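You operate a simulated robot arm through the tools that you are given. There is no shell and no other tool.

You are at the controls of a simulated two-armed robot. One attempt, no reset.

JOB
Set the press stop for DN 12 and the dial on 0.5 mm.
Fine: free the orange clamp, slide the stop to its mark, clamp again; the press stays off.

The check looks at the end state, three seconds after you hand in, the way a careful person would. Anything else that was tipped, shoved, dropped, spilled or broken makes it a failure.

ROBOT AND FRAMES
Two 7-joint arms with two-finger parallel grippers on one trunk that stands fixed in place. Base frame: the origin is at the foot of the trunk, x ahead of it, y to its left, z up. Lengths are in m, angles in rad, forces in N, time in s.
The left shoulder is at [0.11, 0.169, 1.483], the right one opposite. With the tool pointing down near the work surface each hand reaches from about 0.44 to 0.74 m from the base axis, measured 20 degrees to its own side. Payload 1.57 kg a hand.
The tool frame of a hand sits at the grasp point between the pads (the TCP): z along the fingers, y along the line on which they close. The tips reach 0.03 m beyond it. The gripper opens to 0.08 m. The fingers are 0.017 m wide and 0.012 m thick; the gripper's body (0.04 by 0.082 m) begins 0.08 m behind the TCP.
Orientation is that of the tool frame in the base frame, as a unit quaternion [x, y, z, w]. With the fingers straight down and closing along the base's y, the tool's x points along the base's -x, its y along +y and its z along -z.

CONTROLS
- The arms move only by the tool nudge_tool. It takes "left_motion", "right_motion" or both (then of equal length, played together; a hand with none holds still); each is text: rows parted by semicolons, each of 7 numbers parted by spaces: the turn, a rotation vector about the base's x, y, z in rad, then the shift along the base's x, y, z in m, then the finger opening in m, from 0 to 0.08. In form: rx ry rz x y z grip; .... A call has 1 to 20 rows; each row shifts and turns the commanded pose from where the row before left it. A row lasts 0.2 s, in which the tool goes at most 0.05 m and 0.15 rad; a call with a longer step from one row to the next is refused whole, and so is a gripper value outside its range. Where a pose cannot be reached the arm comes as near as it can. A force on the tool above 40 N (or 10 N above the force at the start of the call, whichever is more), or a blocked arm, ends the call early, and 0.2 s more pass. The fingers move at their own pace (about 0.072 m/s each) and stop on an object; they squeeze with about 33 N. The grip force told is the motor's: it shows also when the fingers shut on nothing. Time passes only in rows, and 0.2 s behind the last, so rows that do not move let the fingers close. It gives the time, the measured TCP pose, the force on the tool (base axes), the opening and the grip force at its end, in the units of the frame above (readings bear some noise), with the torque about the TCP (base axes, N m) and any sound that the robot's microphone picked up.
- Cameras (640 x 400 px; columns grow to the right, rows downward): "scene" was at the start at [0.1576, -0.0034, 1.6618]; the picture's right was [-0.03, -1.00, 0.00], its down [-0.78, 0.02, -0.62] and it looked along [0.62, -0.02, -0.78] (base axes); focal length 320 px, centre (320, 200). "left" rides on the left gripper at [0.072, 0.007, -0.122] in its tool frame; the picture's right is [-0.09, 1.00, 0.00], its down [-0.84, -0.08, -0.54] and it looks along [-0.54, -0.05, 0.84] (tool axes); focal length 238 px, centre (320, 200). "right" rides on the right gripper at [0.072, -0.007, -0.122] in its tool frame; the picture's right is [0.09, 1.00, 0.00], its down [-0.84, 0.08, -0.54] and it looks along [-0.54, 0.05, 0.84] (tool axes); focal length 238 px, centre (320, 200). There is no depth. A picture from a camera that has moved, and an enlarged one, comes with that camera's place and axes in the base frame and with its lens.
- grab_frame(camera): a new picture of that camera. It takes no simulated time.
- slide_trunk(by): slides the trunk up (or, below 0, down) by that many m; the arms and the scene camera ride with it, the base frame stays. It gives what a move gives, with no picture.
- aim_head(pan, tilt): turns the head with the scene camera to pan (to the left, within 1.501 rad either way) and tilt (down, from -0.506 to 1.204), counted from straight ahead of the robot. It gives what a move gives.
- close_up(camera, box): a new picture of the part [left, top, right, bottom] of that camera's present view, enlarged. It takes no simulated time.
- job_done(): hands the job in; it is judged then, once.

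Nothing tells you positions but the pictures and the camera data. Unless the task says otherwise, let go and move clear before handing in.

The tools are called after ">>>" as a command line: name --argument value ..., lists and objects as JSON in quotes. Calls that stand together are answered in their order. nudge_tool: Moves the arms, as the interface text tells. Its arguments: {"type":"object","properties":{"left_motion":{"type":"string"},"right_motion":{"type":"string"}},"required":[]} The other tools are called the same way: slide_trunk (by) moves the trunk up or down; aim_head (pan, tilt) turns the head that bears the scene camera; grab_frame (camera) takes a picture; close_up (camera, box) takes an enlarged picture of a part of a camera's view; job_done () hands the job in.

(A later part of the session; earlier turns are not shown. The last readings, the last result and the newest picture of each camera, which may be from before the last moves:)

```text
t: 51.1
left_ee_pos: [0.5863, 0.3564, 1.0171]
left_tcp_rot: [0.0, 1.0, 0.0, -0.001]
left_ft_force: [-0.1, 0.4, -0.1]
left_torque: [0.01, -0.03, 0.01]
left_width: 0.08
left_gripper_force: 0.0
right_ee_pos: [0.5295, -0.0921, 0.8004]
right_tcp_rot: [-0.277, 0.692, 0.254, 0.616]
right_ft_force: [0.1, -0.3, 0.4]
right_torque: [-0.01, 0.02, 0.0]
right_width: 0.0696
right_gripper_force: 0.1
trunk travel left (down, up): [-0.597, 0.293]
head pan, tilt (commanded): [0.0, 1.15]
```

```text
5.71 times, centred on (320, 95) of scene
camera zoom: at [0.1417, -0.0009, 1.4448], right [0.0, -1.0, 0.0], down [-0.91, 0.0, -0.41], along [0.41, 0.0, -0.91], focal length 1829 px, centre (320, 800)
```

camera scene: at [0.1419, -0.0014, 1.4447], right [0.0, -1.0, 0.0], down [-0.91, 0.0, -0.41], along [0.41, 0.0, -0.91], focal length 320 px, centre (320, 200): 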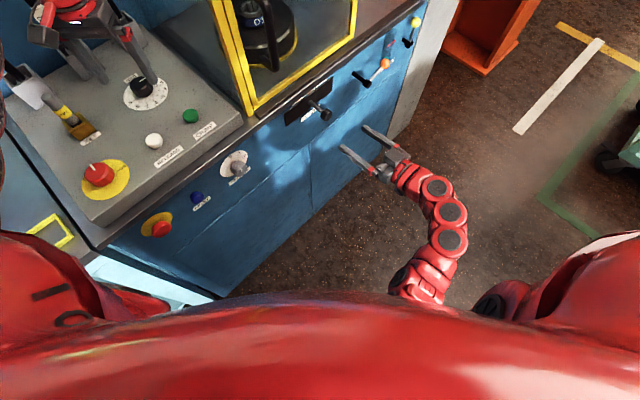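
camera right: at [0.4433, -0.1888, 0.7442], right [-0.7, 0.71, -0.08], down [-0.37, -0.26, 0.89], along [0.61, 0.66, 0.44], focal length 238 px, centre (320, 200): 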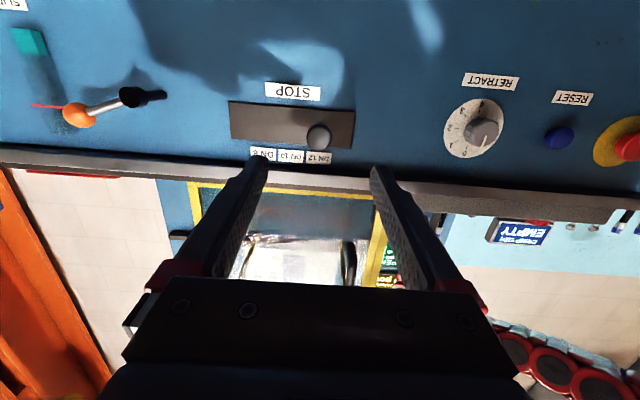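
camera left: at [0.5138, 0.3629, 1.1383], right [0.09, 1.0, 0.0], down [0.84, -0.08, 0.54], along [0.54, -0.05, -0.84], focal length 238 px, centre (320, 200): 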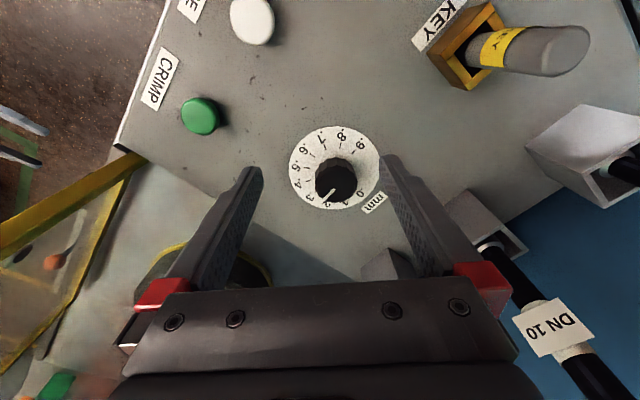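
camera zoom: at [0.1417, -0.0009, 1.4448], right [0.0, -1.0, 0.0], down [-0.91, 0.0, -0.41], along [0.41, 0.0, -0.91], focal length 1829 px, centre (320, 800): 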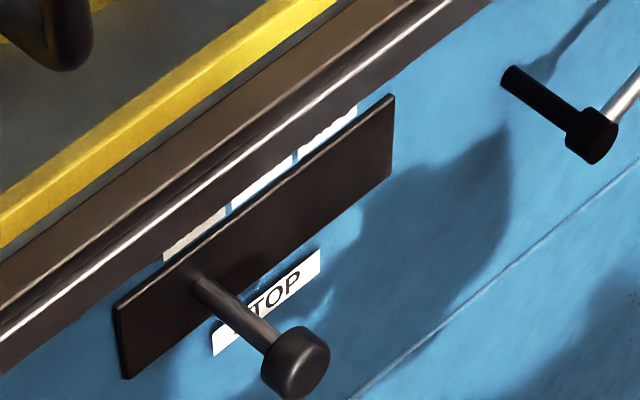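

The knob looks close to DN 12, but the knob hides the rod base in this view. I'll raise and tilt the hand for a view from above, square in front of the DN 12 label.

>>> nudge_tool --right_motion "-0.0825 0.0825 0 0 0 0.019 0.07; -0.0825 0.0825 0 0 0 0.019 0.07; -0.0825 0.0825 0 0 0 0.019 0.07; -0.0825 0.0825 0 0 0 0.019 0.07; -0.0825 0.0825 0 0 0 0.019 0.07; -0.0825 0.0825 0 0 0 0.019 0.07; 0 0 0 0 0 0 0.07"

>>> grab_frame --camera "right"

>>> close_up --camera "right" --box '[240, 80, 400, 180]'

```text
t: 52.7
left_ee_pos: [0.5858, 0.3569, 1.0163]
left_tcp_rot: [0.0, 1.0, 0.0, 0.0]
left_ft_force: [-0.2, -0.1, 0.6]
left_torque: [-0.03, 0.01, -0.01]
left_width: 0.0797
left_gripper_force: 0.0
right_ee_pos: [0.5306, -0.0931, 0.9155]
right_tcp_rot: [-0.349, 0.862, 0.138, 0.342]
right_ft_force: [-0.3, -0.5, 0.4]
right_torque: [-0.02, 0.02, -0.01]
right_width: 0.07
right_gripper_force: 0.1
trunk travel left (down, up): [-0.597, 0.293]
head pan, tilt (commanded): [0.0, 1.15]
```

```text
taken
camera right: at [0.4385, -0.1935, 0.9559], right [-0.74, 0.67, -0.06], down [0.12, 0.22, 0.97], along [0.66, 0.71, -0.24], focal length 238 px, centre (320, 200)
```

right: 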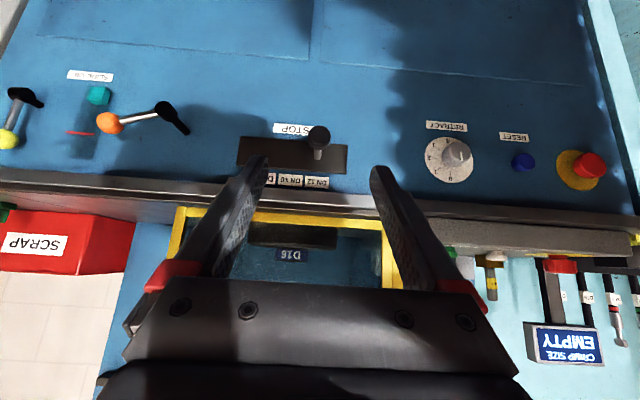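

```text
4.00 times, centred on (320, 130) of right
camera zoom: at [0.4385, -0.1935, 0.9559], right [-0.74, 0.67, -0.06], down [0.12, 0.22, 0.97], along [0.66, 0.71, -0.24], focal length 953 px, centre (320, 480)
```

zoom: 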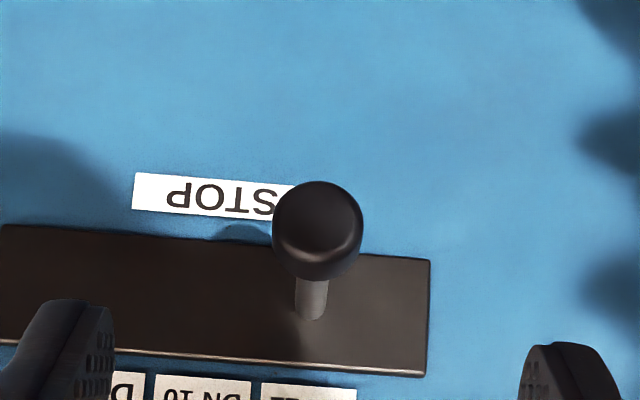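

>>> close_up --camera "right" --box '[256, 115, 366, 195]'

>>> close_up --camera "right" --box '[230, 115, 350, 195]'

```text
5.00 times, centred on (311, 155) of right
camera zoom: at [0.4385, -0.1935, 0.9559], right [-0.74, 0.67, -0.06], down [0.12, 0.22, 0.97], along [0.66, 0.71, -0.24], focal length 1192 px, centre (365, 425)
```

zoom: 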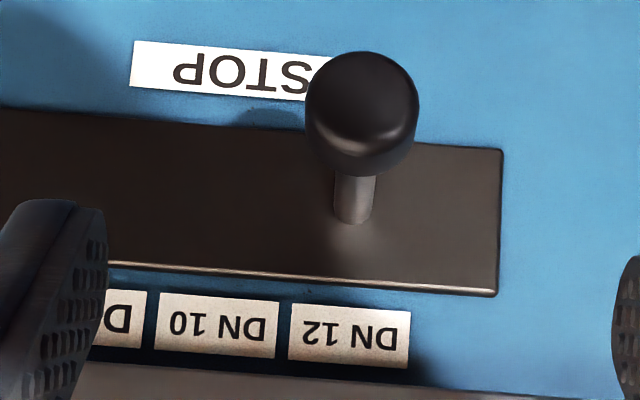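

```text
5.00 times, centred on (290, 155) of right
camera zoom: at [0.4385, -0.1935, 0.9559], right [-0.74, 0.67, -0.06], down [0.12, 0.22, 0.97], along [0.66, 0.71, -0.24], focal length 1192 px, centre (470, 425)
```

zoom: 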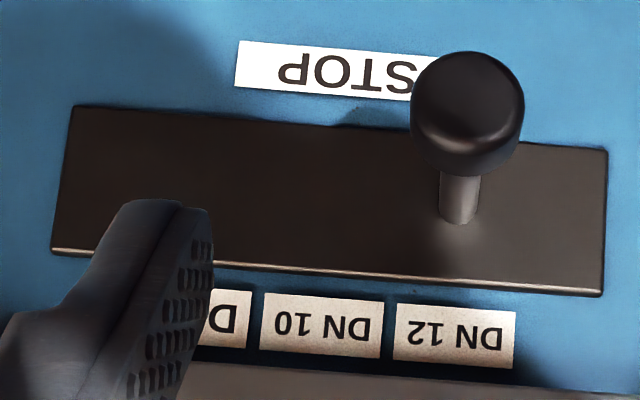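

>>> close_up --camera "right" --box '[292, 140, 332, 190]'

>>> close_up --camera "right" --box '[296, 145, 328, 165]'

```text
8.00 times, centred on (312, 165) of right
camera zoom: at [0.4385, -0.1935, 0.9559], right [-0.74, 0.67, -0.06], down [0.12, 0.22, 0.97], along [0.66, 0.71, -0.24], focal length 1907 px, centre (384, 480)
```

zoom: 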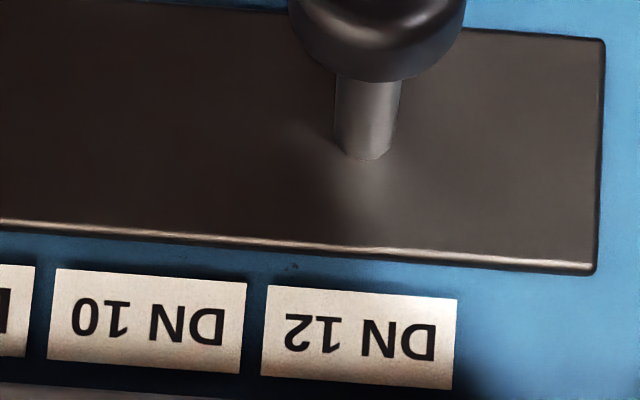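

```text
16.00 times, centred on (312, 155) of right
camera zoom: at [0.4385, -0.1935, 0.9559], right [-0.74, 0.67, -0.06], down [0.12, 0.22, 0.97], along [0.66, 0.71, -0.24], focal length 3814 px, centre (448, 920)
```

zoom: 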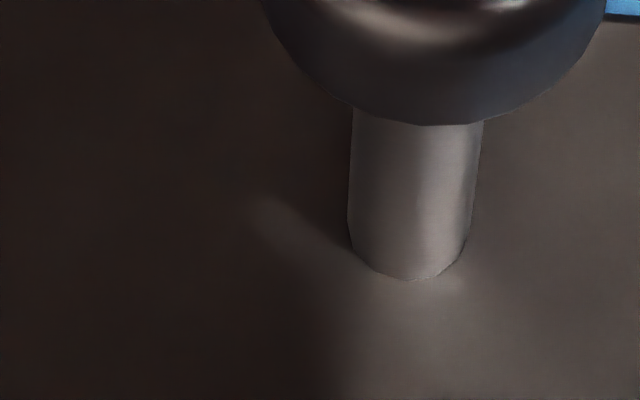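

In this clear top view the stop's rod base is about 2 mm short of the DN 12 label's centre. I'll retrace my path with a 2 mm shift, re-grip (which centres it), and release.

>>> nudge_tool --right_motion "0.0825 -0.0825 0 0 0 -0.019 0.07; 0.0825 -0.0825 0 0 0 -0.019 0.07; 0.0825 -0.0825 0 0 0 -0.019 0.07; 0.0825 -0.0825 0 0 0 -0.019 0.07; 0.0825 -0.0825 0 0 0 -0.019 0.07; 0.0825 -0.0825 0 -0.0014 0.0014 -0.019 0.07; 0 0 0 0.0213 0.0211 0 0.07; 0 0 0 0.0213 0.0211 0 0.07; 0 0 0 0.0213 0.0211 0 0.07; 0 0 0 0.0213 0.0211 0 0.07; 0 0 0 0.0213 0.0211 0 0.07; 0 0 0 0 0 0 0.07"

>>> close_up --camera "right" --box '[200, 60, 440, 240]'

```text
t: 55.3
left_ee_pos: [0.5866, 0.3556, 1.0167]
left_tcp_rot: [-0.001, 1.0, 0.0, -0.001]
left_ft_force: [0.4, -0.3, 0.0]
left_torque: [-0.01, -0.02, -0.01]
left_width: 0.08
left_gripper_force: 0.0
right_ee_pos: [0.6358, 0.0137, 0.8019]
right_tcp_rot: [-0.279, 0.692, 0.255, 0.615]
right_ft_force: [0.1, -1.3, 0.0]
right_torque: [-0.05, 0.01, 0.06]
right_width: 0.07
right_gripper_force: 0.0
trunk travel left (down, up): [-0.597, 0.293]
head pan, tilt (commanded): [0.0, 1.15]
```

```text
2.22 times, centred on (320, 150) of right
camera zoom: at [0.5496, -0.0821, 0.7451], right [-0.7, 0.71, -0.08], down [-0.37, -0.26, 0.89], along [0.61, 0.66, 0.44], focal length 530 px, centre (320, 311)
```

zoom: 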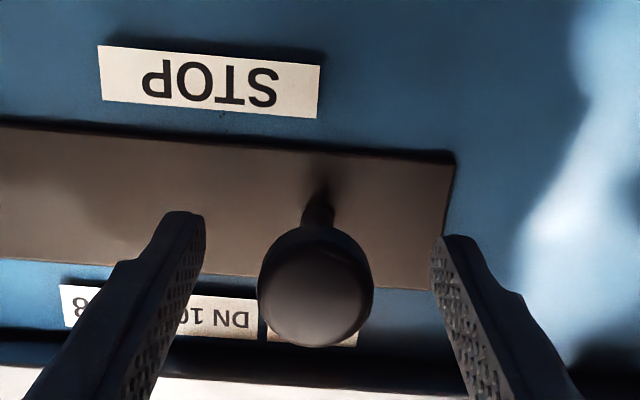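

>>> nudge_tool --right_motion "0 0 0 0 0 0 0.05; 0 0 0 0 0 0 0.035; 0 0 0 0 0 0 0.025; 0 0 0 0 0 0 0.025; 0 0 0 0 0 0 0.025; 0 0 0 0 0 0 0.025"

>>> close_up --camera "right" --box '[200, 60, 440, 240]'

```text
t: 56.7
left_ee_pos: [0.5858, 0.3575, 1.0175]
left_tcp_rot: [0.0, 1.0, 0.0, 0.0]
left_ft_force: [-0.4, 0.3, 0.3]
left_torque: [-0.04, 0.03, -0.04]
left_width: 0.0799
left_gripper_force: 0.0
right_ee_pos: [0.6366, 0.0124, 0.8017]
right_tcp_rot: [-0.277, 0.693, 0.254, 0.616]
right_ft_force: [0.1, 0.3, 0.8]
right_torque: [0.03, 0.01, 0.01]
right_width: 0.0289
right_gripper_force: 38.8
trunk travel left (down, up): [-0.597, 0.293]
head pan, tilt (commanded): [0.0, 1.15]
```

```text
2.22 times, centred on (320, 150) of right
camera zoom: at [0.5495, -0.0822, 0.7448], right [-0.7, 0.71, -0.08], down [-0.37, -0.26, 0.89], along [0.61, 0.66, 0.44], focal length 530 px, centre (320, 311)
```

zoom: 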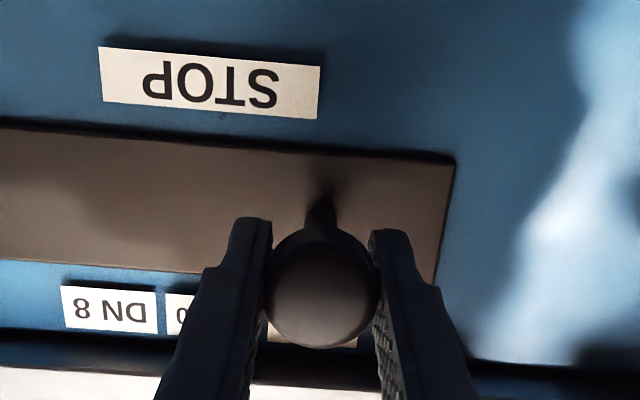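

>>> nudge_tool --right_motion "0 0 0 0 0 0 0.05; 0 0 0 0 0 0 0.07; 0 0 0 0 0 0 0.07; 0 0 0 -0.0213 -0.0211 0 0.07; 0 0 0 -0.0213 -0.0211 0 0.07; 0 0 0 -0.0213 -0.0211 0 0.07; 0 0 0 -0.0213 -0.0211 0 0.07; 0 0 0 -0.0213 -0.0211 0 0.07; -0.0825 0.0825 0 0 0 0.019 0.07; -0.0825 0.0825 0 0 0 0.019 0.07; -0.0825 0.0825 0 0 0 0.019 0.07; -0.0825 0.0825 0 0 0 0.019 0.07; -0.0825 0.0825 0 0 0 0.019 0.07; -0.0825 0.0825 0 0 0 0.019 0.07; 0 0 0 0 0 0 0.07"

>>> close_up --camera "right" --box '[292, 140, 332, 190]'

>>> close_up --camera "right" --box '[296, 145, 328, 165]'

>>> close_up --camera "right" --box '[230, 115, 350, 195]'

```text
t: 59.9
left_ee_pos: [0.5862, 0.3562, 1.0164]
left_tcp_rot: [-0.001, 1.0, 0.0, 0.0]
left_ft_force: [0.1, 0.3, 0.4]
left_torque: [0.02, -0.02, 0.01]
left_width: 0.0802
left_gripper_force: 0.1
right_ee_pos: [0.5333, -0.0948, 0.9166]
right_tcp_rot: [-0.348, 0.862, 0.138, 0.343]
right_ft_force: [-0.1, 0.7, -0.7]
right_torque: [0.0, 0.0, -0.02]
right_width: 0.0698
right_gripper_force: 0.1
right hand out of reach, approached as far as the arm can: row 13
trunk travel left (down, up): [-0.597, 0.293]
head pan, tilt (commanded): [0.0, 1.15]
```

```text
8.00 times, centred on (312, 165) of right
camera zoom: at [0.4409, -0.1948, 0.9558], right [-0.74, 0.67, -0.06], down [0.12, 0.22, 0.97], along [0.66, 0.71, -0.24], focal length 1907 px, centre (384, 480)
```

zoom: 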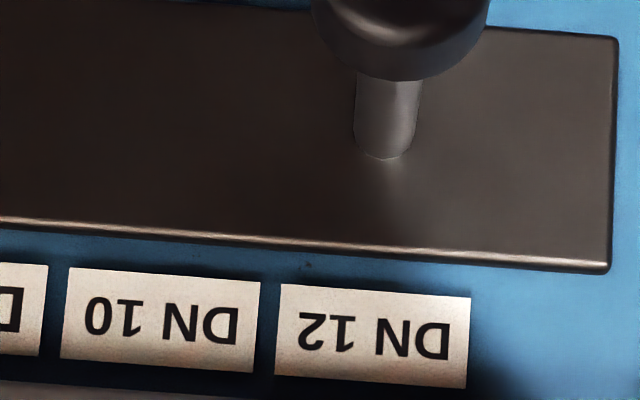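

```text
16.00 times, centred on (312, 155) of right
camera zoom: at [0.4409, -0.1948, 0.9558], right [-0.74, 0.67, -0.06], down [0.12, 0.22, 0.97], along [0.66, 0.71, -0.24], focal length 3814 px, centre (448, 920)
```

zoom: 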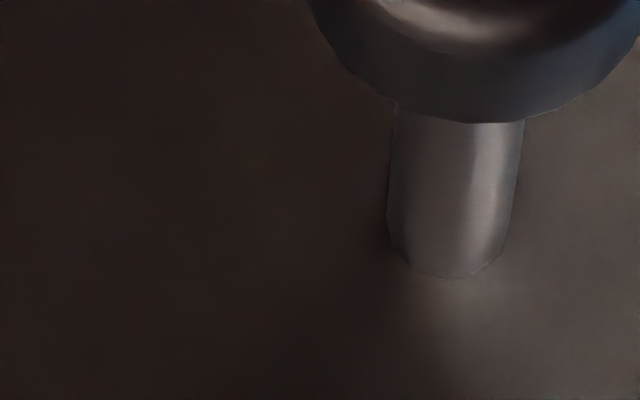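

```text
5.00 times, centred on (290, 155) of right
camera zoom: at [0.4409, -0.1948, 0.9558], right [-0.74, 0.67, -0.06], down [0.12, 0.22, 0.97], along [0.66, 0.71, -0.24], focal length 1192 px, centre (470, 425)
```

zoom: 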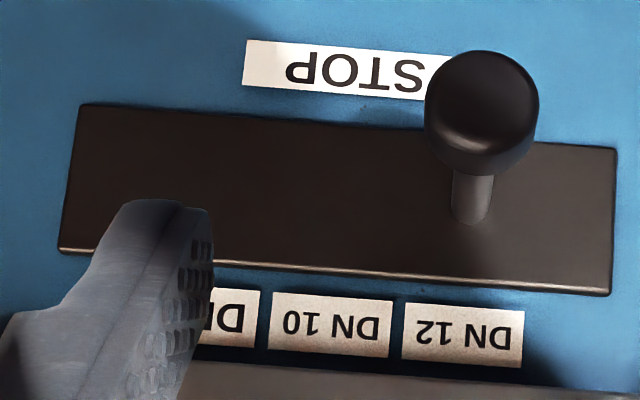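

The rod base is now within about 0.7 mm of the DN 12 label centre. Next is re-clamping: I'll bring the hand, fingers closed, to a point low-right in front of the orange lever.

>>> nudge_tool --right_motion "0.0825 -0.0825 0 0 0 -0.019 0.05; 0.0825 -0.0825 0 0 0 -0.019 0.03; 0.0825 -0.0825 0 0 0 -0.019 0.0; 0.0825 -0.0825 0 0 0 -0.019 0.0; 0.0825 -0.0825 0 0 0 -0.019 0.0; 0.0825 -0.0825 0 0 0 -0.019 0.0; 0 0 0 0 0 0 0.0"

>>> nudge_tool --right_motion "0 0 -0.05 0.0289 -0.0173 -0.0045 0.0; 0 0 -0.05 0.0289 -0.0173 -0.0045 0.0; 0 0 -0.05 0.0289 -0.0173 -0.0045 0.0; 0 0 -0.05 0.0289 -0.0173 -0.0045 0.0; 0 0 -0.05 0.0289 -0.0173 -0.0045 0.0; 0 0 -0.05 0.0289 -0.0173 -0.0045 0.0; 0 0 -0.05 0.0289 -0.0173 -0.0045 0.0; 0 0 -0.05 0.0289 -0.0173 -0.0045 0.0; 0 0 0 0 0 0 0.0"

>>> grab_frame --camera "right"

>>> close_up --camera "scene" --box '[290, 30, 480, 150]'

```text
t: 61.5
left_ee_pos: [0.5861, 0.3561, 1.0169]
left_tcp_rot: [0.0, 1.0, 0.0, 0.001]
left_ft_force: [-0.6, 0.9, 0.1]
left_torque: [0.0, 0.0, -0.04]
left_width: 0.0801
left_gripper_force: 0.1
right_ee_pos: [0.5331, -0.0952, 0.8016]
right_tcp_rot: [-0.277, 0.692, 0.254, 0.616]
right_ft_force: [0.7, -1.4, -0.1]
right_torque: [0.01, 0.02, 0.01]
right_width: 0.0
right_gripper_force: 21.6
trunk travel left (down, up): [-0.597, 0.293]
head pan, tilt (commanded): [0.0, 1.15]
```

```text
t: 63.5
left_ee_pos: [0.586, 0.3566, 1.0175]
left_tcp_rot: [0.0, 1.0, 0.0, 0.0]
left_ft_force: [-0.9, -0.6, -0.1]
left_torque: [-0.02, -0.04, 0.0]
left_width: 0.0803
left_gripper_force: 0.1
right_ee_pos: [0.7644, -0.2334, 0.7649]
right_tcp_rot: [-0.135, 0.734, 0.127, 0.653]
right_ft_force: [0.0, 0.6, -0.3]
right_torque: [0.0, 0.0, 0.05]
right_width: 0.0
right_gripper_force: 20.9
trunk travel left (down, up): [-0.597, 0.293]
head pan, tilt (commanded): [0.0, 1.15]
```

```text
taken
camera right: at [0.6475, -0.2862, 0.7083], right [-0.37, 0.92, -0.08], down [-0.44, -0.1, 0.89], along [0.82, 0.37, 0.44], focal length 238 px, centre (320, 200)
```

right: 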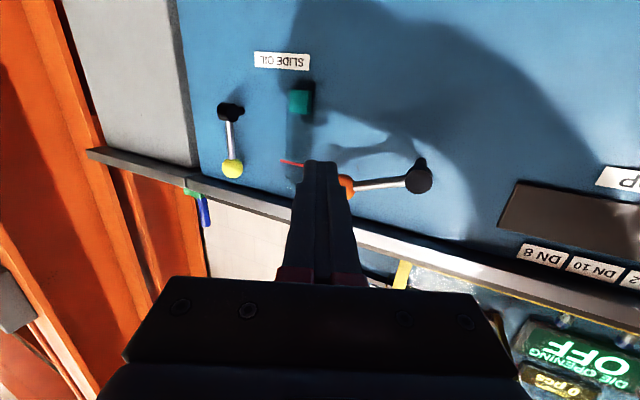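

```text
3.33 times, centred on (385, 90) of scene
camera zoom: at [0.1411, -0.0007, 1.4448], right [0.0, -1.0, 0.0], down [-0.91, 0.0, -0.41], along [0.41, 0.0, -0.91], focal length 1067 px, centre (103, 567)
```

zoom: 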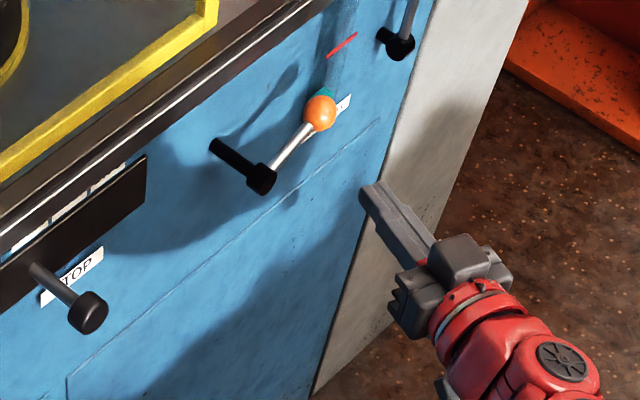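

The lever is seen at its far stop with the ball low-right; my closed fingers are below that height. I'll move straight in beneath the lever rod.

>>> nudge_tool --right_motion "0 0 0 0.0177 0.0196 0 0.0; 0 0 0 0.0177 0.0196 0 0.0; 0 0 0 0.0177 0.0196 0 0.0; 0 0 0 0 0 0 0.0"

>>> grab_frame --camera "right"

>>> close_up --camera "scene" --box '[290, 30, 480, 150]'

```text
t: 64.5
left_ee_pos: [0.5857, 0.3567, 1.0161]
left_tcp_rot: [0.0, 1.0, -0.001, 0.0]
left_ft_force: [0.7, 0.1, -0.6]
left_torque: [0.04, -0.02, 0.0]
left_width: 0.0798
left_gripper_force: 0.2
right_ee_pos: [0.817, -0.1739, 0.7652]
right_tcp_rot: [-0.134, 0.734, 0.127, 0.654]
right_ft_force: [1.3, 0.5, -0.1]
right_torque: [0.02, -0.02, -0.01]
right_width: 0.0
right_gripper_force: 21.1
trunk travel left (down, up): [-0.597, 0.293]
head pan, tilt (commanded): [0.0, 1.15]
```

```text
taken
camera right: at [0.6994, -0.2281, 0.7081], right [-0.37, 0.92, -0.08], down [-0.44, -0.1, 0.89], along [0.82, 0.37, 0.44], focal length 238 px, centre (320, 200)
```

right: 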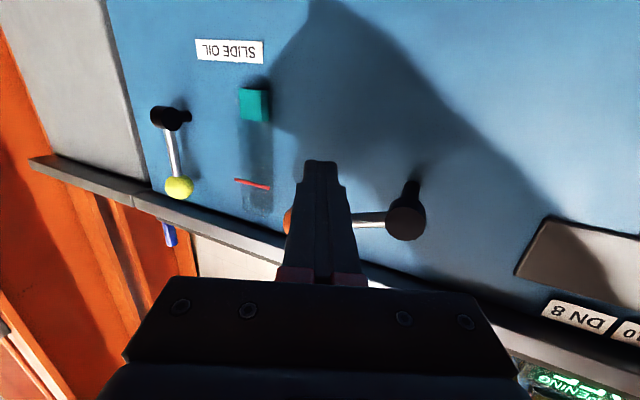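

```text
3.33 times, centred on (385, 90) of scene
camera zoom: at [0.1411, -0.0016, 1.4448], right [0.0, -1.0, 0.0], down [-0.91, 0.0, -0.41], along [0.41, 0.0, -0.91], focal length 1067 px, centre (103, 567)
```

zoom: 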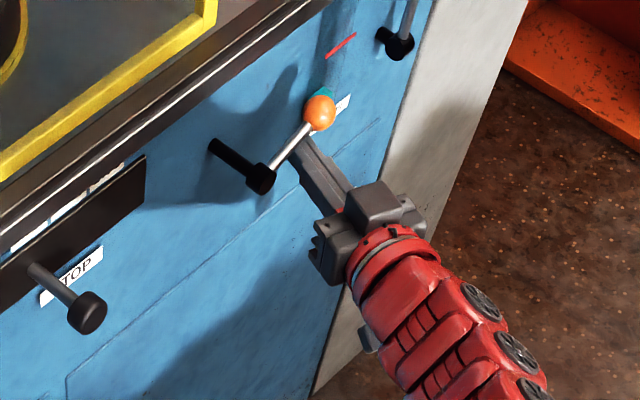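

The closed fingers are under the rod. Now I lift along the lever's arc in small steps.

>>> nudge_tool --right_motion "0 0 0 -0.0012 0.0012 0.0053 0.0; 0 0 0 -0.0012 0.0012 0.0053 0.0; 0 0 0 0 0 0.0042 0.0; 0 0 0 0 0 0.0042 0.0; 0 0 0 -0.0006 0.0006 0.0045 0.0; 0 0 0 -0.0006 0.0006 0.0045 0.0; 0 0 0 0 0 0 0.0"

>>> grab_frame --camera "right"

>>> close_up --camera "scene" --box '[290, 30, 480, 150]'

```text
t: 66.1
left_ee_pos: [0.5864, 0.3566, 1.0161]
left_tcp_rot: [-0.001, 1.0, 0.001, -0.001]
left_ft_force: [-0.7, -0.1, 0.9]
left_torque: [-0.01, 0.0, -0.02]
left_width: 0.0799
left_gripper_force: 0.0
right_ee_pos: [0.8118, -0.1704, 0.794]
right_tcp_rot: [-0.135, 0.733, 0.128, 0.654]
right_ft_force: [0.1, -0.5, -0.3]
right_torque: [-0.01, -0.03, -0.02]
right_width: 0.0
right_gripper_force: 21.9
trunk travel left (down, up): [-0.597, 0.293]
head pan, tilt (commanded): [0.0, 1.15]
```

```text
taken
camera right: at [0.6966, -0.2243, 0.7368], right [-0.37, 0.92, -0.08], down [-0.44, -0.1, 0.89], along [0.82, 0.37, 0.44], focal length 238 px, centre (320, 200)
```

right: 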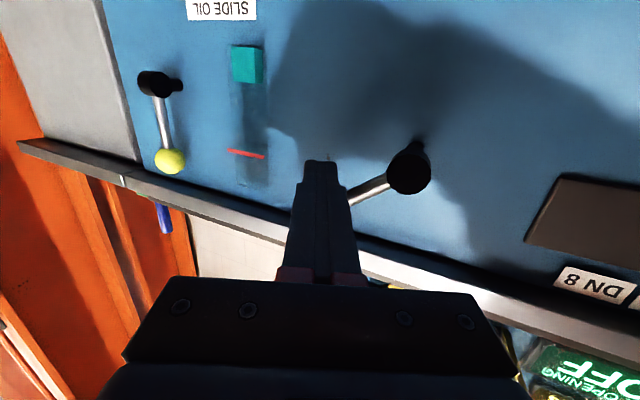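

```text
3.33 times, centred on (385, 90) of scene
camera zoom: at [0.1417, -0.0012, 1.4448], right [0.0, -1.0, 0.0], down [-0.91, 0.0, -0.41], along [0.41, 0.0, -0.91], focal length 1067 px, centre (103, 567)
```

zoom: 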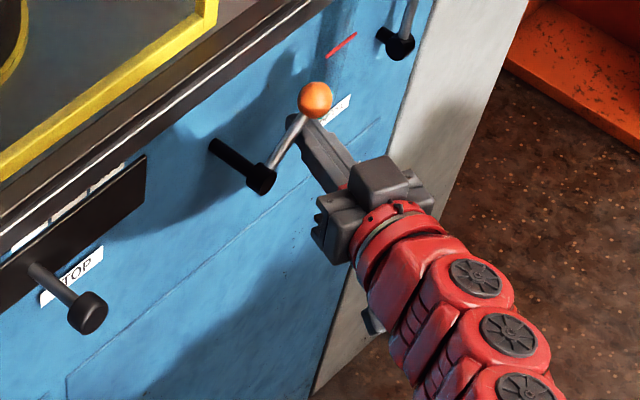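

Lever is rising with the push. Continuing toward upright.

>>> nudge_tool --right_motion "0 0 0 -0.0014 0.0014 0.0043 0.0; 0 0 0 -0.0014 0.0014 0.0043 0.0; 0 0 0 -0.0022 0.0022 0.0041 0.0; 0 0 0 -0.0022 0.0022 0.0041 0.0; 0 0 0 -0.0029 0.0029 0.0035 0.0; 0 0 0 -0.0029 0.0029 0.0035 0.0; 0 0 0 0 0 0 0.0"

>>> grab_frame --camera "right"

>>> close_up --camera "scene" --box '[290, 30, 480, 150]'

```text
t: 67.7
left_ee_pos: [0.5862, 0.3553, 1.0168]
left_tcp_rot: [0.0, 1.0, 0.0, -0.002]
left_ft_force: [0.7, 0.3, 0.5]
left_torque: [-0.02, -0.03, 0.03]
left_width: 0.08
left_gripper_force: 0.0
right_ee_pos: [0.7997, -0.1573, 0.8176]
right_tcp_rot: [-0.135, 0.734, 0.128, 0.654]
right_ft_force: [0.2, -1.8, -0.8]
right_torque: [0.02, 0.0, -0.05]
right_width: 0.0
right_gripper_force: 21.2
trunk travel left (down, up): [-0.597, 0.293]
head pan, tilt (commanded): [0.0, 1.15]
```

```text
taken
camera right: at [0.6835, -0.2109, 0.7614], right [-0.37, 0.92, -0.08], down [-0.44, -0.1, 0.89], along [0.82, 0.37, 0.44], focal length 238 px, centre (320, 200)
```

right: 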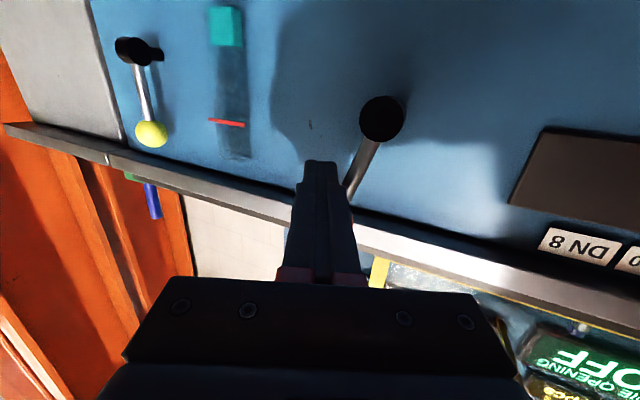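

```text
3.33 times, centred on (385, 90) of scene
camera zoom: at [0.1415, -0.0012, 1.4448], right [0.0, -1.0, 0.0], down [-0.91, 0.0, -0.41], along [0.41, 0.0, -0.91], focal length 1067 px, centre (103, 567)
```

zoom: 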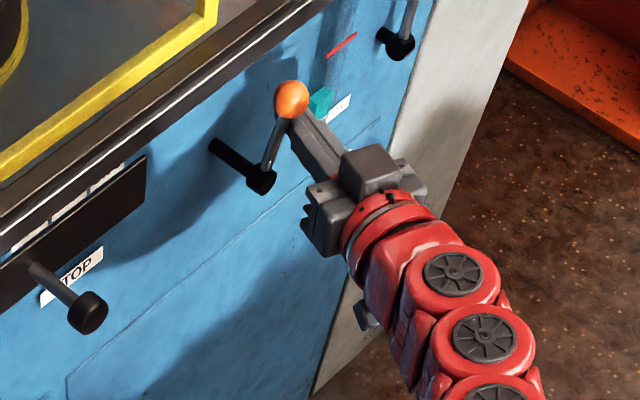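

Nearly upright. I'll finish the last part and press lightly into the upright stop.

>>> nudge_tool --right_motion "0 0 0 -0.0023 0.0023 0.0016 0.0; 0 0 0 -0.0023 0.0023 0.0016 0.0; 0 0 0 -0.0023 0.0023 0.0016 0.0; 0 0 0 -0.0014 0.0014 0 0.0; 0 0 0 0 0 0 0.0"

>>> grab_frame --camera "right"

>>> close_up --camera "scene" --box '[290, 30, 480, 150]'

```text
t: 68.9
left_ee_pos: [0.5881, 0.3563, 1.0166]
left_tcp_rot: [0.0, 1.0, 0.0, -0.001]
left_ft_force: [0.5, 1.0, 0.0]
left_torque: [0.02, 0.0, -0.04]
left_width: 0.08
left_gripper_force: 0.0
right_ee_pos: [0.792, -0.1509, 0.8224]
right_tcp_rot: [-0.135, 0.733, 0.128, 0.654]
right_ft_force: [-0.7, -0.1, 0.0]
right_torque: [-0.01, -0.01, 0.01]
right_width: 0.0001
right_gripper_force: 20.9
trunk travel left (down, up): [-0.597, 0.293]
head pan, tilt (commanded): [0.0, 1.15]
```

```text
taken
camera right: at [0.675, -0.2031, 0.765], right [-0.37, 0.92, -0.08], down [-0.44, -0.1, 0.89], along [0.82, 0.37, 0.44], focal length 238 px, centre (320, 200)
```

right: 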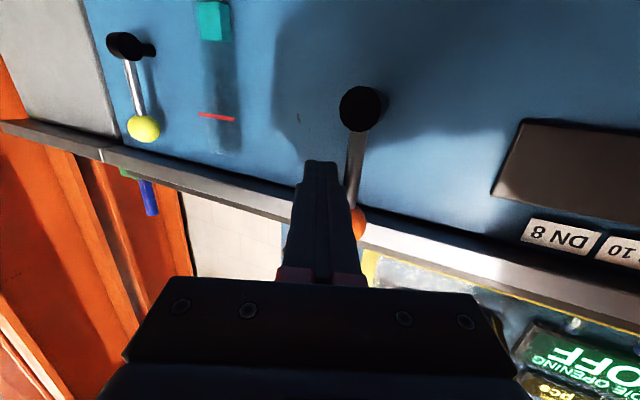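

```text
3.33 times, centred on (385, 90) of scene
camera zoom: at [0.1415, -0.001, 1.4448], right [0.0, -1.0, 0.0], down [-0.91, 0.0, -0.41], along [0.41, 0.0, -0.91], focal length 1067 px, centre (103, 567)
```

zoom: 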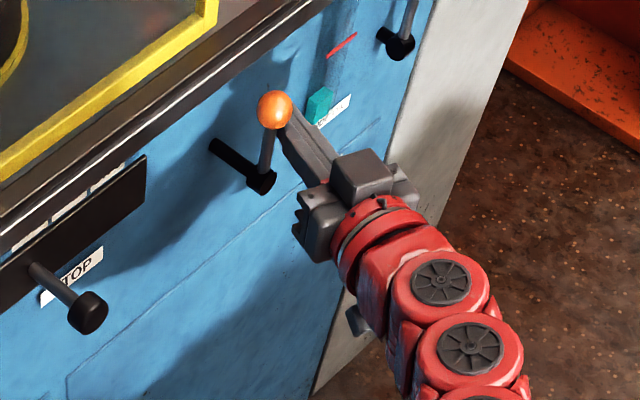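

>>> nudge_tool --right_motion "0 0 0 -0.0012 0.0012 0 0.0; 0 0 0 -0.0012 0.0012 0 0.0; 0 0 0 0 0 0 0.0"

>>> nudge_tool --right_motion "0 0 0 -0.0012 0.0012 0 0.0; 0 0 0 -0.0012 0.0012 0 0.0; 0 0 0 0 0 0 0.0"

>>> close_up --camera "right" --box '[260, 60, 440, 260]'

```text
t: 69.7
left_ee_pos: [0.5866, 0.3563, 1.0159]
left_tcp_rot: [0.0, 1.0, 0.0, 0.001]
left_ft_force: [-0.4, -0.2, 0.8]
left_torque: [0.0, -0.02, 0.07]
left_width: 0.0799
left_gripper_force: 0.0
right_ee_pos: [0.7892, -0.1472, 0.8212]
right_tcp_rot: [-0.135, 0.734, 0.127, 0.654]
right_ft_force: [-0.4, -0.7, -0.1]
right_torque: [-0.01, -0.01, -0.01]
right_width: 0.0004
right_gripper_force: 21.3
trunk travel left (down, up): [-0.597, 0.293]
head pan, tilt (commanded): [0.0, 1.15]
```

```text
t: 70.5
left_ee_pos: [0.5862, 0.3561, 1.0166]
left_tcp_rot: [0.0, 1.0, 0.0, -0.001]
left_ft_force: [-0.5, -1.7, -0.4]
left_torque: [0.0, -0.01, 0.03]
left_width: 0.08
left_gripper_force: 0.1
right_ee_pos: [0.7876, -0.1476, 0.8218]
right_tcp_rot: [-0.134, 0.734, 0.127, 0.654]
right_ft_force: [10.7, -6.8, 1.0]
right_torque: [-0.05, -0.05, -0.13]
right_width: 0.0001
right_gripper_force: 21.1
trunk travel left (down, up): [-0.597, 0.293]
head pan, tilt (commanded): [0.0, 1.15]
```

```text
2.00 times, centred on (350, 160) of right
camera zoom: at [0.6712, -0.1999, 0.7655], right [-0.37, 0.93, -0.08], down [-0.44, -0.1, 0.89], along [0.82, 0.37, 0.44], focal length 477 px, centre (260, 280)
```

zoom: 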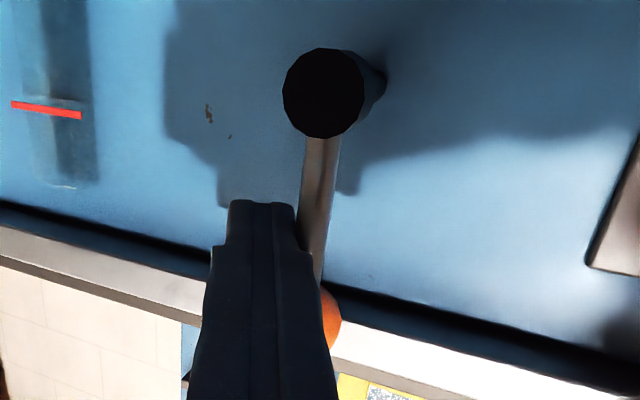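

The force is now building (≈12 N) – the lever is at its upright stop. One small extra press, then I back off.

>>> nudge_tool --right_motion "0 0 0 -0.0012 0.0012 0 0.0; 0 0 0 0 0 0 0.0"

>>> nudge_tool --right_motion "0 0 0 0.003 -0.003 0 0.0; 0 0 0 0.0035 -0.0035 0 0.0; 0 0 0 0.0035 -0.0035 0 0.0; 0 0 0 -0.0213 -0.0211 0 0.0; 0 0 0 -0.0213 -0.0211 0 0.0; 0 0 0 -0.0213 -0.0211 0 0.0; 0 0 0 -0.0213 -0.0211 0 0.0; 0 0 0 0 0 0 0.0"

>>> grab_frame --camera "right"

>>> close_up --camera "scene" --box '[270, 30, 430, 150]'

```text
t: 71.1
left_ee_pos: [0.5882, 0.3554, 1.0157]
left_tcp_rot: [0.0, 1.0, 0.001, -0.001]
left_ft_force: [-0.2, -0.2, 0.5]
left_torque: [-0.02, -0.02, 0.01]
left_width: 0.0799
left_gripper_force: 0.0
right_ee_pos: [0.7875, -0.1461, 0.8221]
right_tcp_rot: [-0.133, 0.734, 0.126, 0.654]
right_ft_force: [20.2, -15.3, 5.0]
right_torque: [-0.03, -0.07, -0.33]
right_width: 0.0
right_gripper_force: 21.9
trunk travel left (down, up): [-0.597, 0.293]
head pan, tilt (commanded): [0.0, 1.15]
```

```text
t: 72.9
left_ee_pos: [0.5869, 0.3568, 1.0171]
left_tcp_rot: [0.0, 1.0, 0.001, -0.001]
left_ft_force: [0.4, -0.5, 0.0]
left_torque: [0.02, 0.03, 0.02]
left_width: 0.08
left_gripper_force: 0.1
right_ee_pos: [0.7094, -0.2388, 0.8219]
right_tcp_rot: [-0.136, 0.734, 0.128, 0.653]
right_ft_force: [0.5, 0.9, 0.9]
right_torque: [-0.05, 0.0, -0.02]
right_width: 0.0
right_gripper_force: 20.9
trunk travel left (down, up): [-0.597, 0.293]
head pan, tilt (commanded): [0.0, 1.15]
```

```text
taken
camera right: at [0.5943, -0.2914, 0.7647], right [-0.37, 0.92, -0.08], down [-0.44, -0.1, 0.89], along [0.82, 0.37, 0.44], focal length 238 px, centre (320, 200)
```

right: 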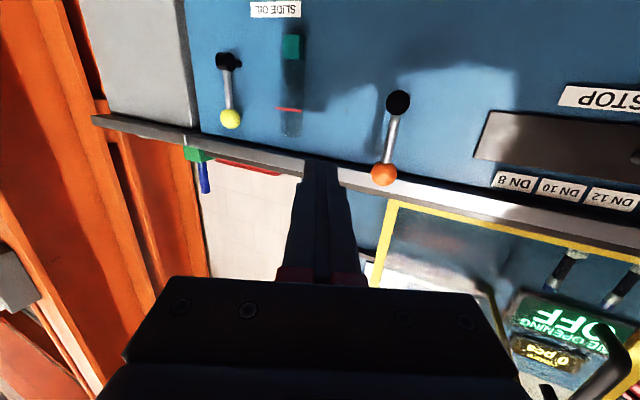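

```text
3.33 times, centred on (350, 90) of scene
camera zoom: at [0.1418, -0.0008, 1.4448], right [0.0, -1.0, 0.0], down [-0.91, 0.0, -0.41], along [0.41, 0.0, -0.91], focal length 1067 px, centre (220, 567)
```

zoom: 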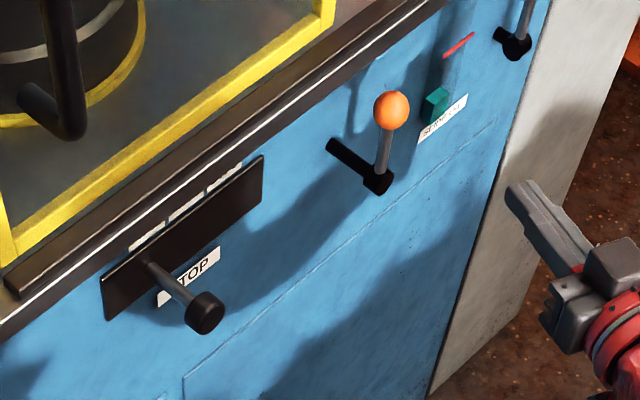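

The clamp lever is back upright against its stop and the stop knob stands at DN 12. Now the dial: I'll look closely at it with the left camera and the scene camera.

>>> grab_frame --camera "left"

>>> close_up --camera "left" --box '[270, 110, 400, 220]'

>>> close_up --camera "scene" --box '[90, 50, 200, 130]'

```text
taken
camera left: at [0.5142, 0.3632, 1.1379], right [0.09, 1.0, 0.0], down [0.84, -0.08, 0.54], along [0.54, -0.05, -0.84], focal length 238 px, centre (320, 200)
```

left: 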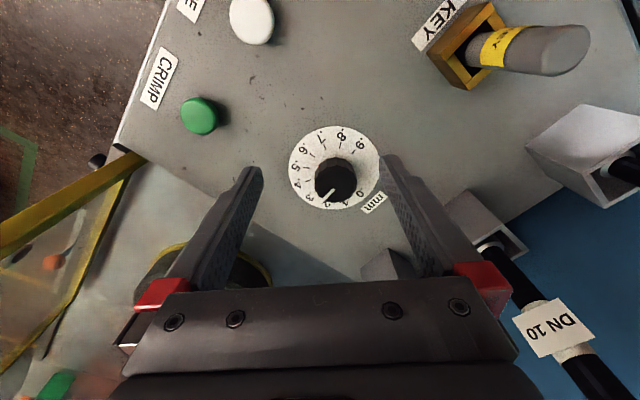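

```text
3.64 times, centred on (335, 165) of left
camera zoom: at [0.5142, 0.3632, 1.1379], right [0.09, 1.0, 0.0], down [0.84, -0.08, 0.54], along [0.54, -0.05, -0.84], focal length 867 px, centre (266, 327)
```

zoom: 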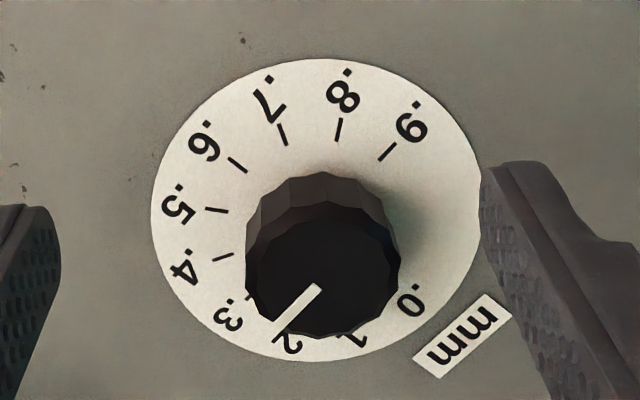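

```text
5.00 times, centred on (145, 90) of scene
camera zoom: at [0.1418, -0.0008, 1.4448], right [0.0, -1.0, 0.0], down [-0.91, 0.0, -0.41], along [0.41, 0.0, -0.91], focal length 1600 px, centre (1195, 750)
```

zoom: 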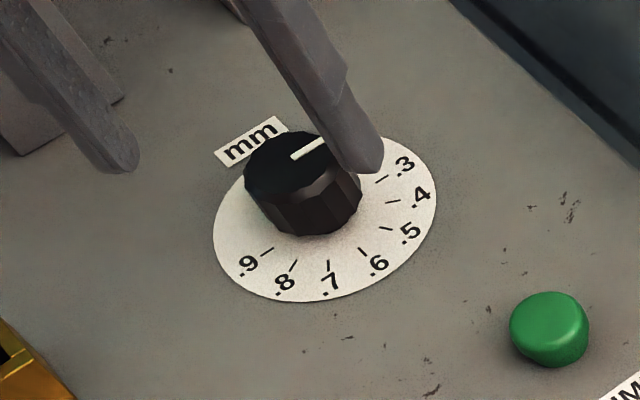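

>>> close_up --camera "left" --box '[308, 150, 368, 210]'

>>> close_up --camera "scene" --box '[130, 65, 190, 115]'

```text
6.67 times, centred on (338, 180) of left
camera zoom: at [0.5142, 0.3632, 1.1379], right [0.09, 1.0, 0.0], down [0.84, -0.08, 0.54], along [0.54, -0.05, -0.84], focal length 1589 px, centre (200, 333)
```

zoom: 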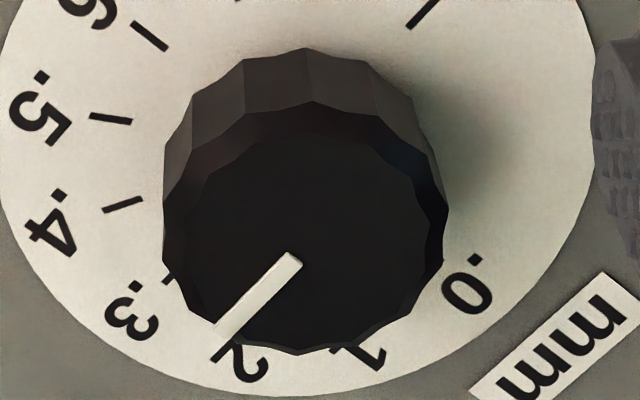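

```text
8.00 times, centred on (160, 90) of scene
camera zoom: at [0.1418, -0.0008, 1.4448], right [0.0, -1.0, 0.0], down [-0.91, 0.0, -0.41], along [0.41, 0.0, -0.91], focal length 2560 px, centre (1600, 1080)
```

zoom: 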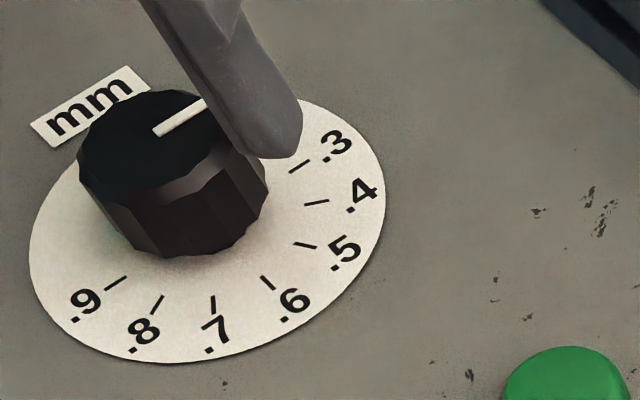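

The dial now reads 0.3 (ticks are 30° per 0.1, increasing clockwise seen from above), so it needs a 60° clockwise turn to 0.5. I place the knob axis at about (0.6245,0.3677) with its top near z≈0.94. I'll centre the left hand above it, pre-turned counter-clockwise.

>>> nudge_tool --left_motion "0 0 0.12 0.0055 0.0016 0 0.08; 0 0 0.12 0.0055 0.0016 0 0.08; 0 0 0.12 0.0055 0.0016 0 0.08; 0 0 0.12 0.0055 0.0016 0 0.08; 0 0 0.12 0.0055 0.0016 0 0.08; 0 0 0.12 0.0055 0.0016 0 0.08; 0 0 0.12 0.0055 0.0016 0 0.08; 0 0 0 0 0 0 0.08"

>>> grab_frame --camera "left"

>>> grab_frame --camera "scene"

```text
t: 74.7
left_ee_pos: [0.6246, 0.368, 1.0158]
left_tcp_rot: [-0.409, 0.912, 0.0, 0.001]
left_ft_force: [-0.6, -0.4, 0.3]
left_torque: [0.03, -0.01, 0.03]
left_width: 0.0801
left_gripper_force: 0.1
right_ee_pos: [0.7103, -0.2387, 0.8215]
right_tcp_rot: [-0.134, 0.734, 0.126, 0.654]
right_ft_force: [0.2, -0.1, 0.7]
right_torque: [0.03, 0.01, 0.0]
right_width: 0.0003
right_gripper_force: 21.6
trunk travel left (down, up): [-0.597, 0.293]
head pan, tilt (commanded): [0.0, 1.15]
```

```text
taken
camera left: at [0.571, 0.3184, 1.1381], right [-0.68, 0.73, 0.0], down [0.61, 0.57, 0.54], along [0.4, 0.37, -0.84], focal length 238 px, centre (320, 200)
```

left: 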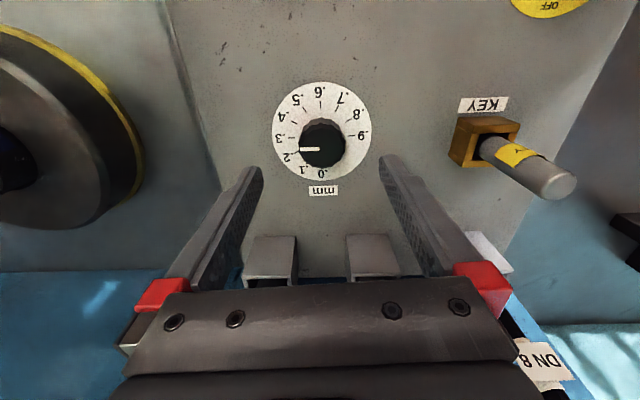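

```text
taken
camera scene: at [0.1413, -0.001, 1.4448], right [0.0, -1.0, 0.0], down [-0.91, 0.0, -0.41], along [0.41, 0.0, -0.91], focal length 320 px, centre (320, 200)
```

scene: 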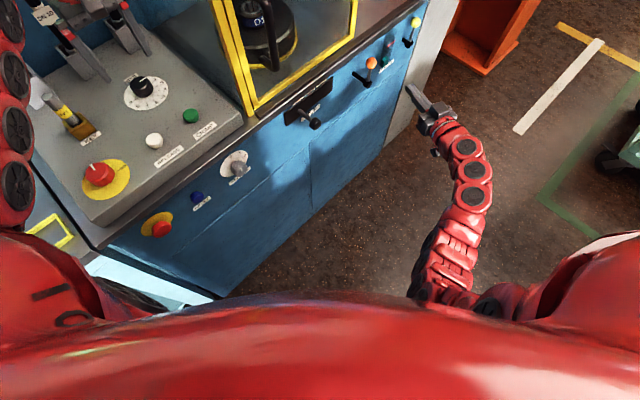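

>>> close_up --camera "left" --box '[265, 75, 385, 195]'

```text
3.33 times, centred on (325, 135) of left
camera zoom: at [0.571, 0.3184, 1.1381], right [-0.68, 0.73, 0.0], down [0.61, 0.57, 0.54], along [0.4, 0.37, -0.84], focal length 794 px, centre (303, 417)
```

zoom: 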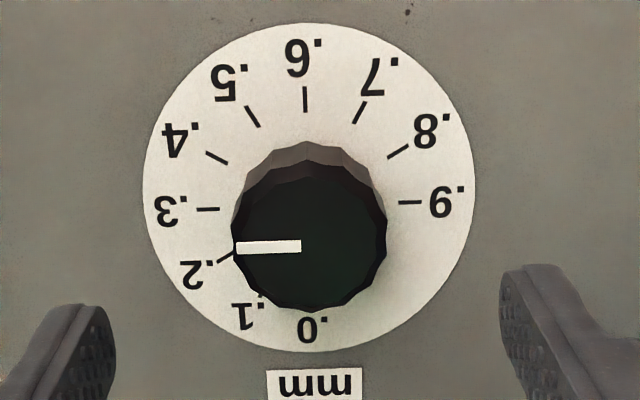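

Aligned within 2 mm; pointer confirmed at 0.3. I'll correct the small offset and descend with the fingers open around the knob.

>>> nudge_tool --left_motion "0 0 0 -0.0012 0.0013 0 0.08; 0 0 0 0 0 -0.012 0.08; 0 0 0 0 0 -0.012 0.08; 0 0 0 0 0 -0.012 0.08; 0 0 0 0 0 -0.012 0.08; 0 0 0 0 0 -0.011 0.08; 0 0 0 0 0 0 0.08"

>>> grab_frame --camera "left"

>>> close_up --camera "scene" --box '[80, 30, 220, 140]'

```text
t: 76.3
left_ee_pos: [0.6237, 0.3693, 0.9579]
left_tcp_rot: [-0.409, 0.913, 0.001, 0.0]
left_ft_force: [-0.3, -0.8, -0.3]
left_torque: [0.01, -0.03, -0.01]
left_width: 0.0802
left_gripper_force: 0.0
right_ee_pos: [0.7109, -0.2379, 0.8221]
right_tcp_rot: [-0.135, 0.734, 0.127, 0.654]
right_ft_force: [-0.1, -0.2, -0.7]
right_torque: [-0.05, -0.01, 0.01]
right_width: 0.0002
right_gripper_force: 21.6
trunk travel left (down, up): [-0.597, 0.293]
head pan, tilt (commanded): [0.0, 1.15]
```

```text
taken
camera left: at [0.5701, 0.3198, 1.0787], right [-0.68, 0.73, 0.0], down [0.62, 0.57, 0.54], along [0.4, 0.37, -0.84], focal length 238 px, centre (320, 200)
```

left: 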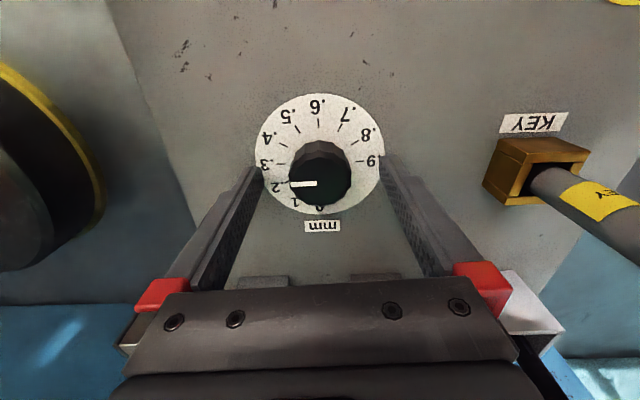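

```text
3.64 times, centred on (150, 85) of scene
camera zoom: at [0.1415, -0.0011, 1.4448], right [0.0, -1.0, 0.0], down [-0.91, 0.0, -0.41], along [0.41, 0.0, -0.91], focal length 1164 px, centre (938, 618)
```

zoom: 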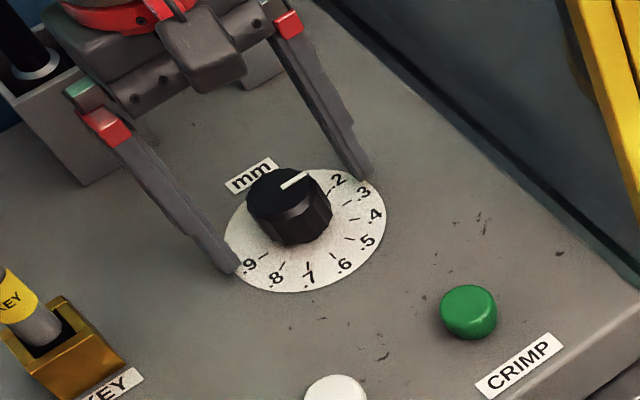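

The fingers straddle the knob nicely. I'll go 3 mm lower and close.

>>> nudge_tool --left_motion "0 0 0 0 0 -0.003 0.07; 0 0 0 0 0 0 0.055; 0 0 0 0 0 0 0.045; 0 0 0 0 0 0 0.035; 0 0 0 0 0 0 0.035; 0 0 0 0 0 0 0.035"

>>> close_up --camera "left" --box '[235, 75, 405, 225]'

```text
t: 77.7
left_ee_pos: [0.6227, 0.3696, 0.9542]
left_tcp_rot: [-0.409, 0.912, 0.0, 0.0]
left_ft_force: [-1.8, 0.4, -0.5]
left_torque: [0.08, 0.07, 0.03]
left_width: 0.039
left_gripper_force: 44.0
right_ee_pos: [0.7111, -0.238, 0.8214]
right_tcp_rot: [-0.135, 0.734, 0.127, 0.654]
right_ft_force: [0.7, 0.3, 0.2]
right_torque: [-0.02, 0.01, -0.03]
right_width: 0.0
right_gripper_force: 21.3
trunk travel left (down, up): [-0.597, 0.293]
head pan, tilt (commanded): [0.0, 1.15]
```

```text
2.67 times, centred on (320, 150) of left
camera zoom: at [0.5701, 0.32, 1.0758], right [-0.68, 0.73, 0.0], down [0.62, 0.57, 0.54], along [0.4, 0.37, -0.84], focal length 636 px, centre (320, 333)
```

zoom: 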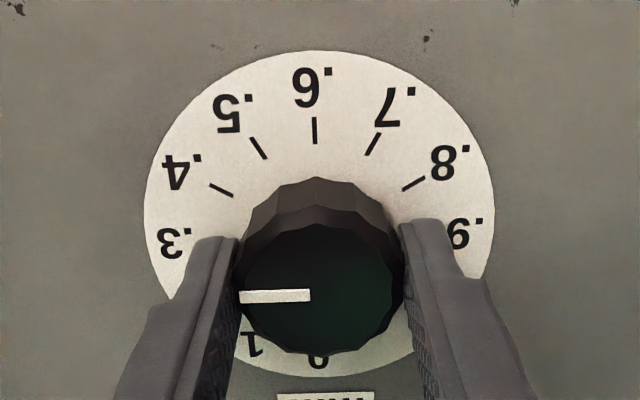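

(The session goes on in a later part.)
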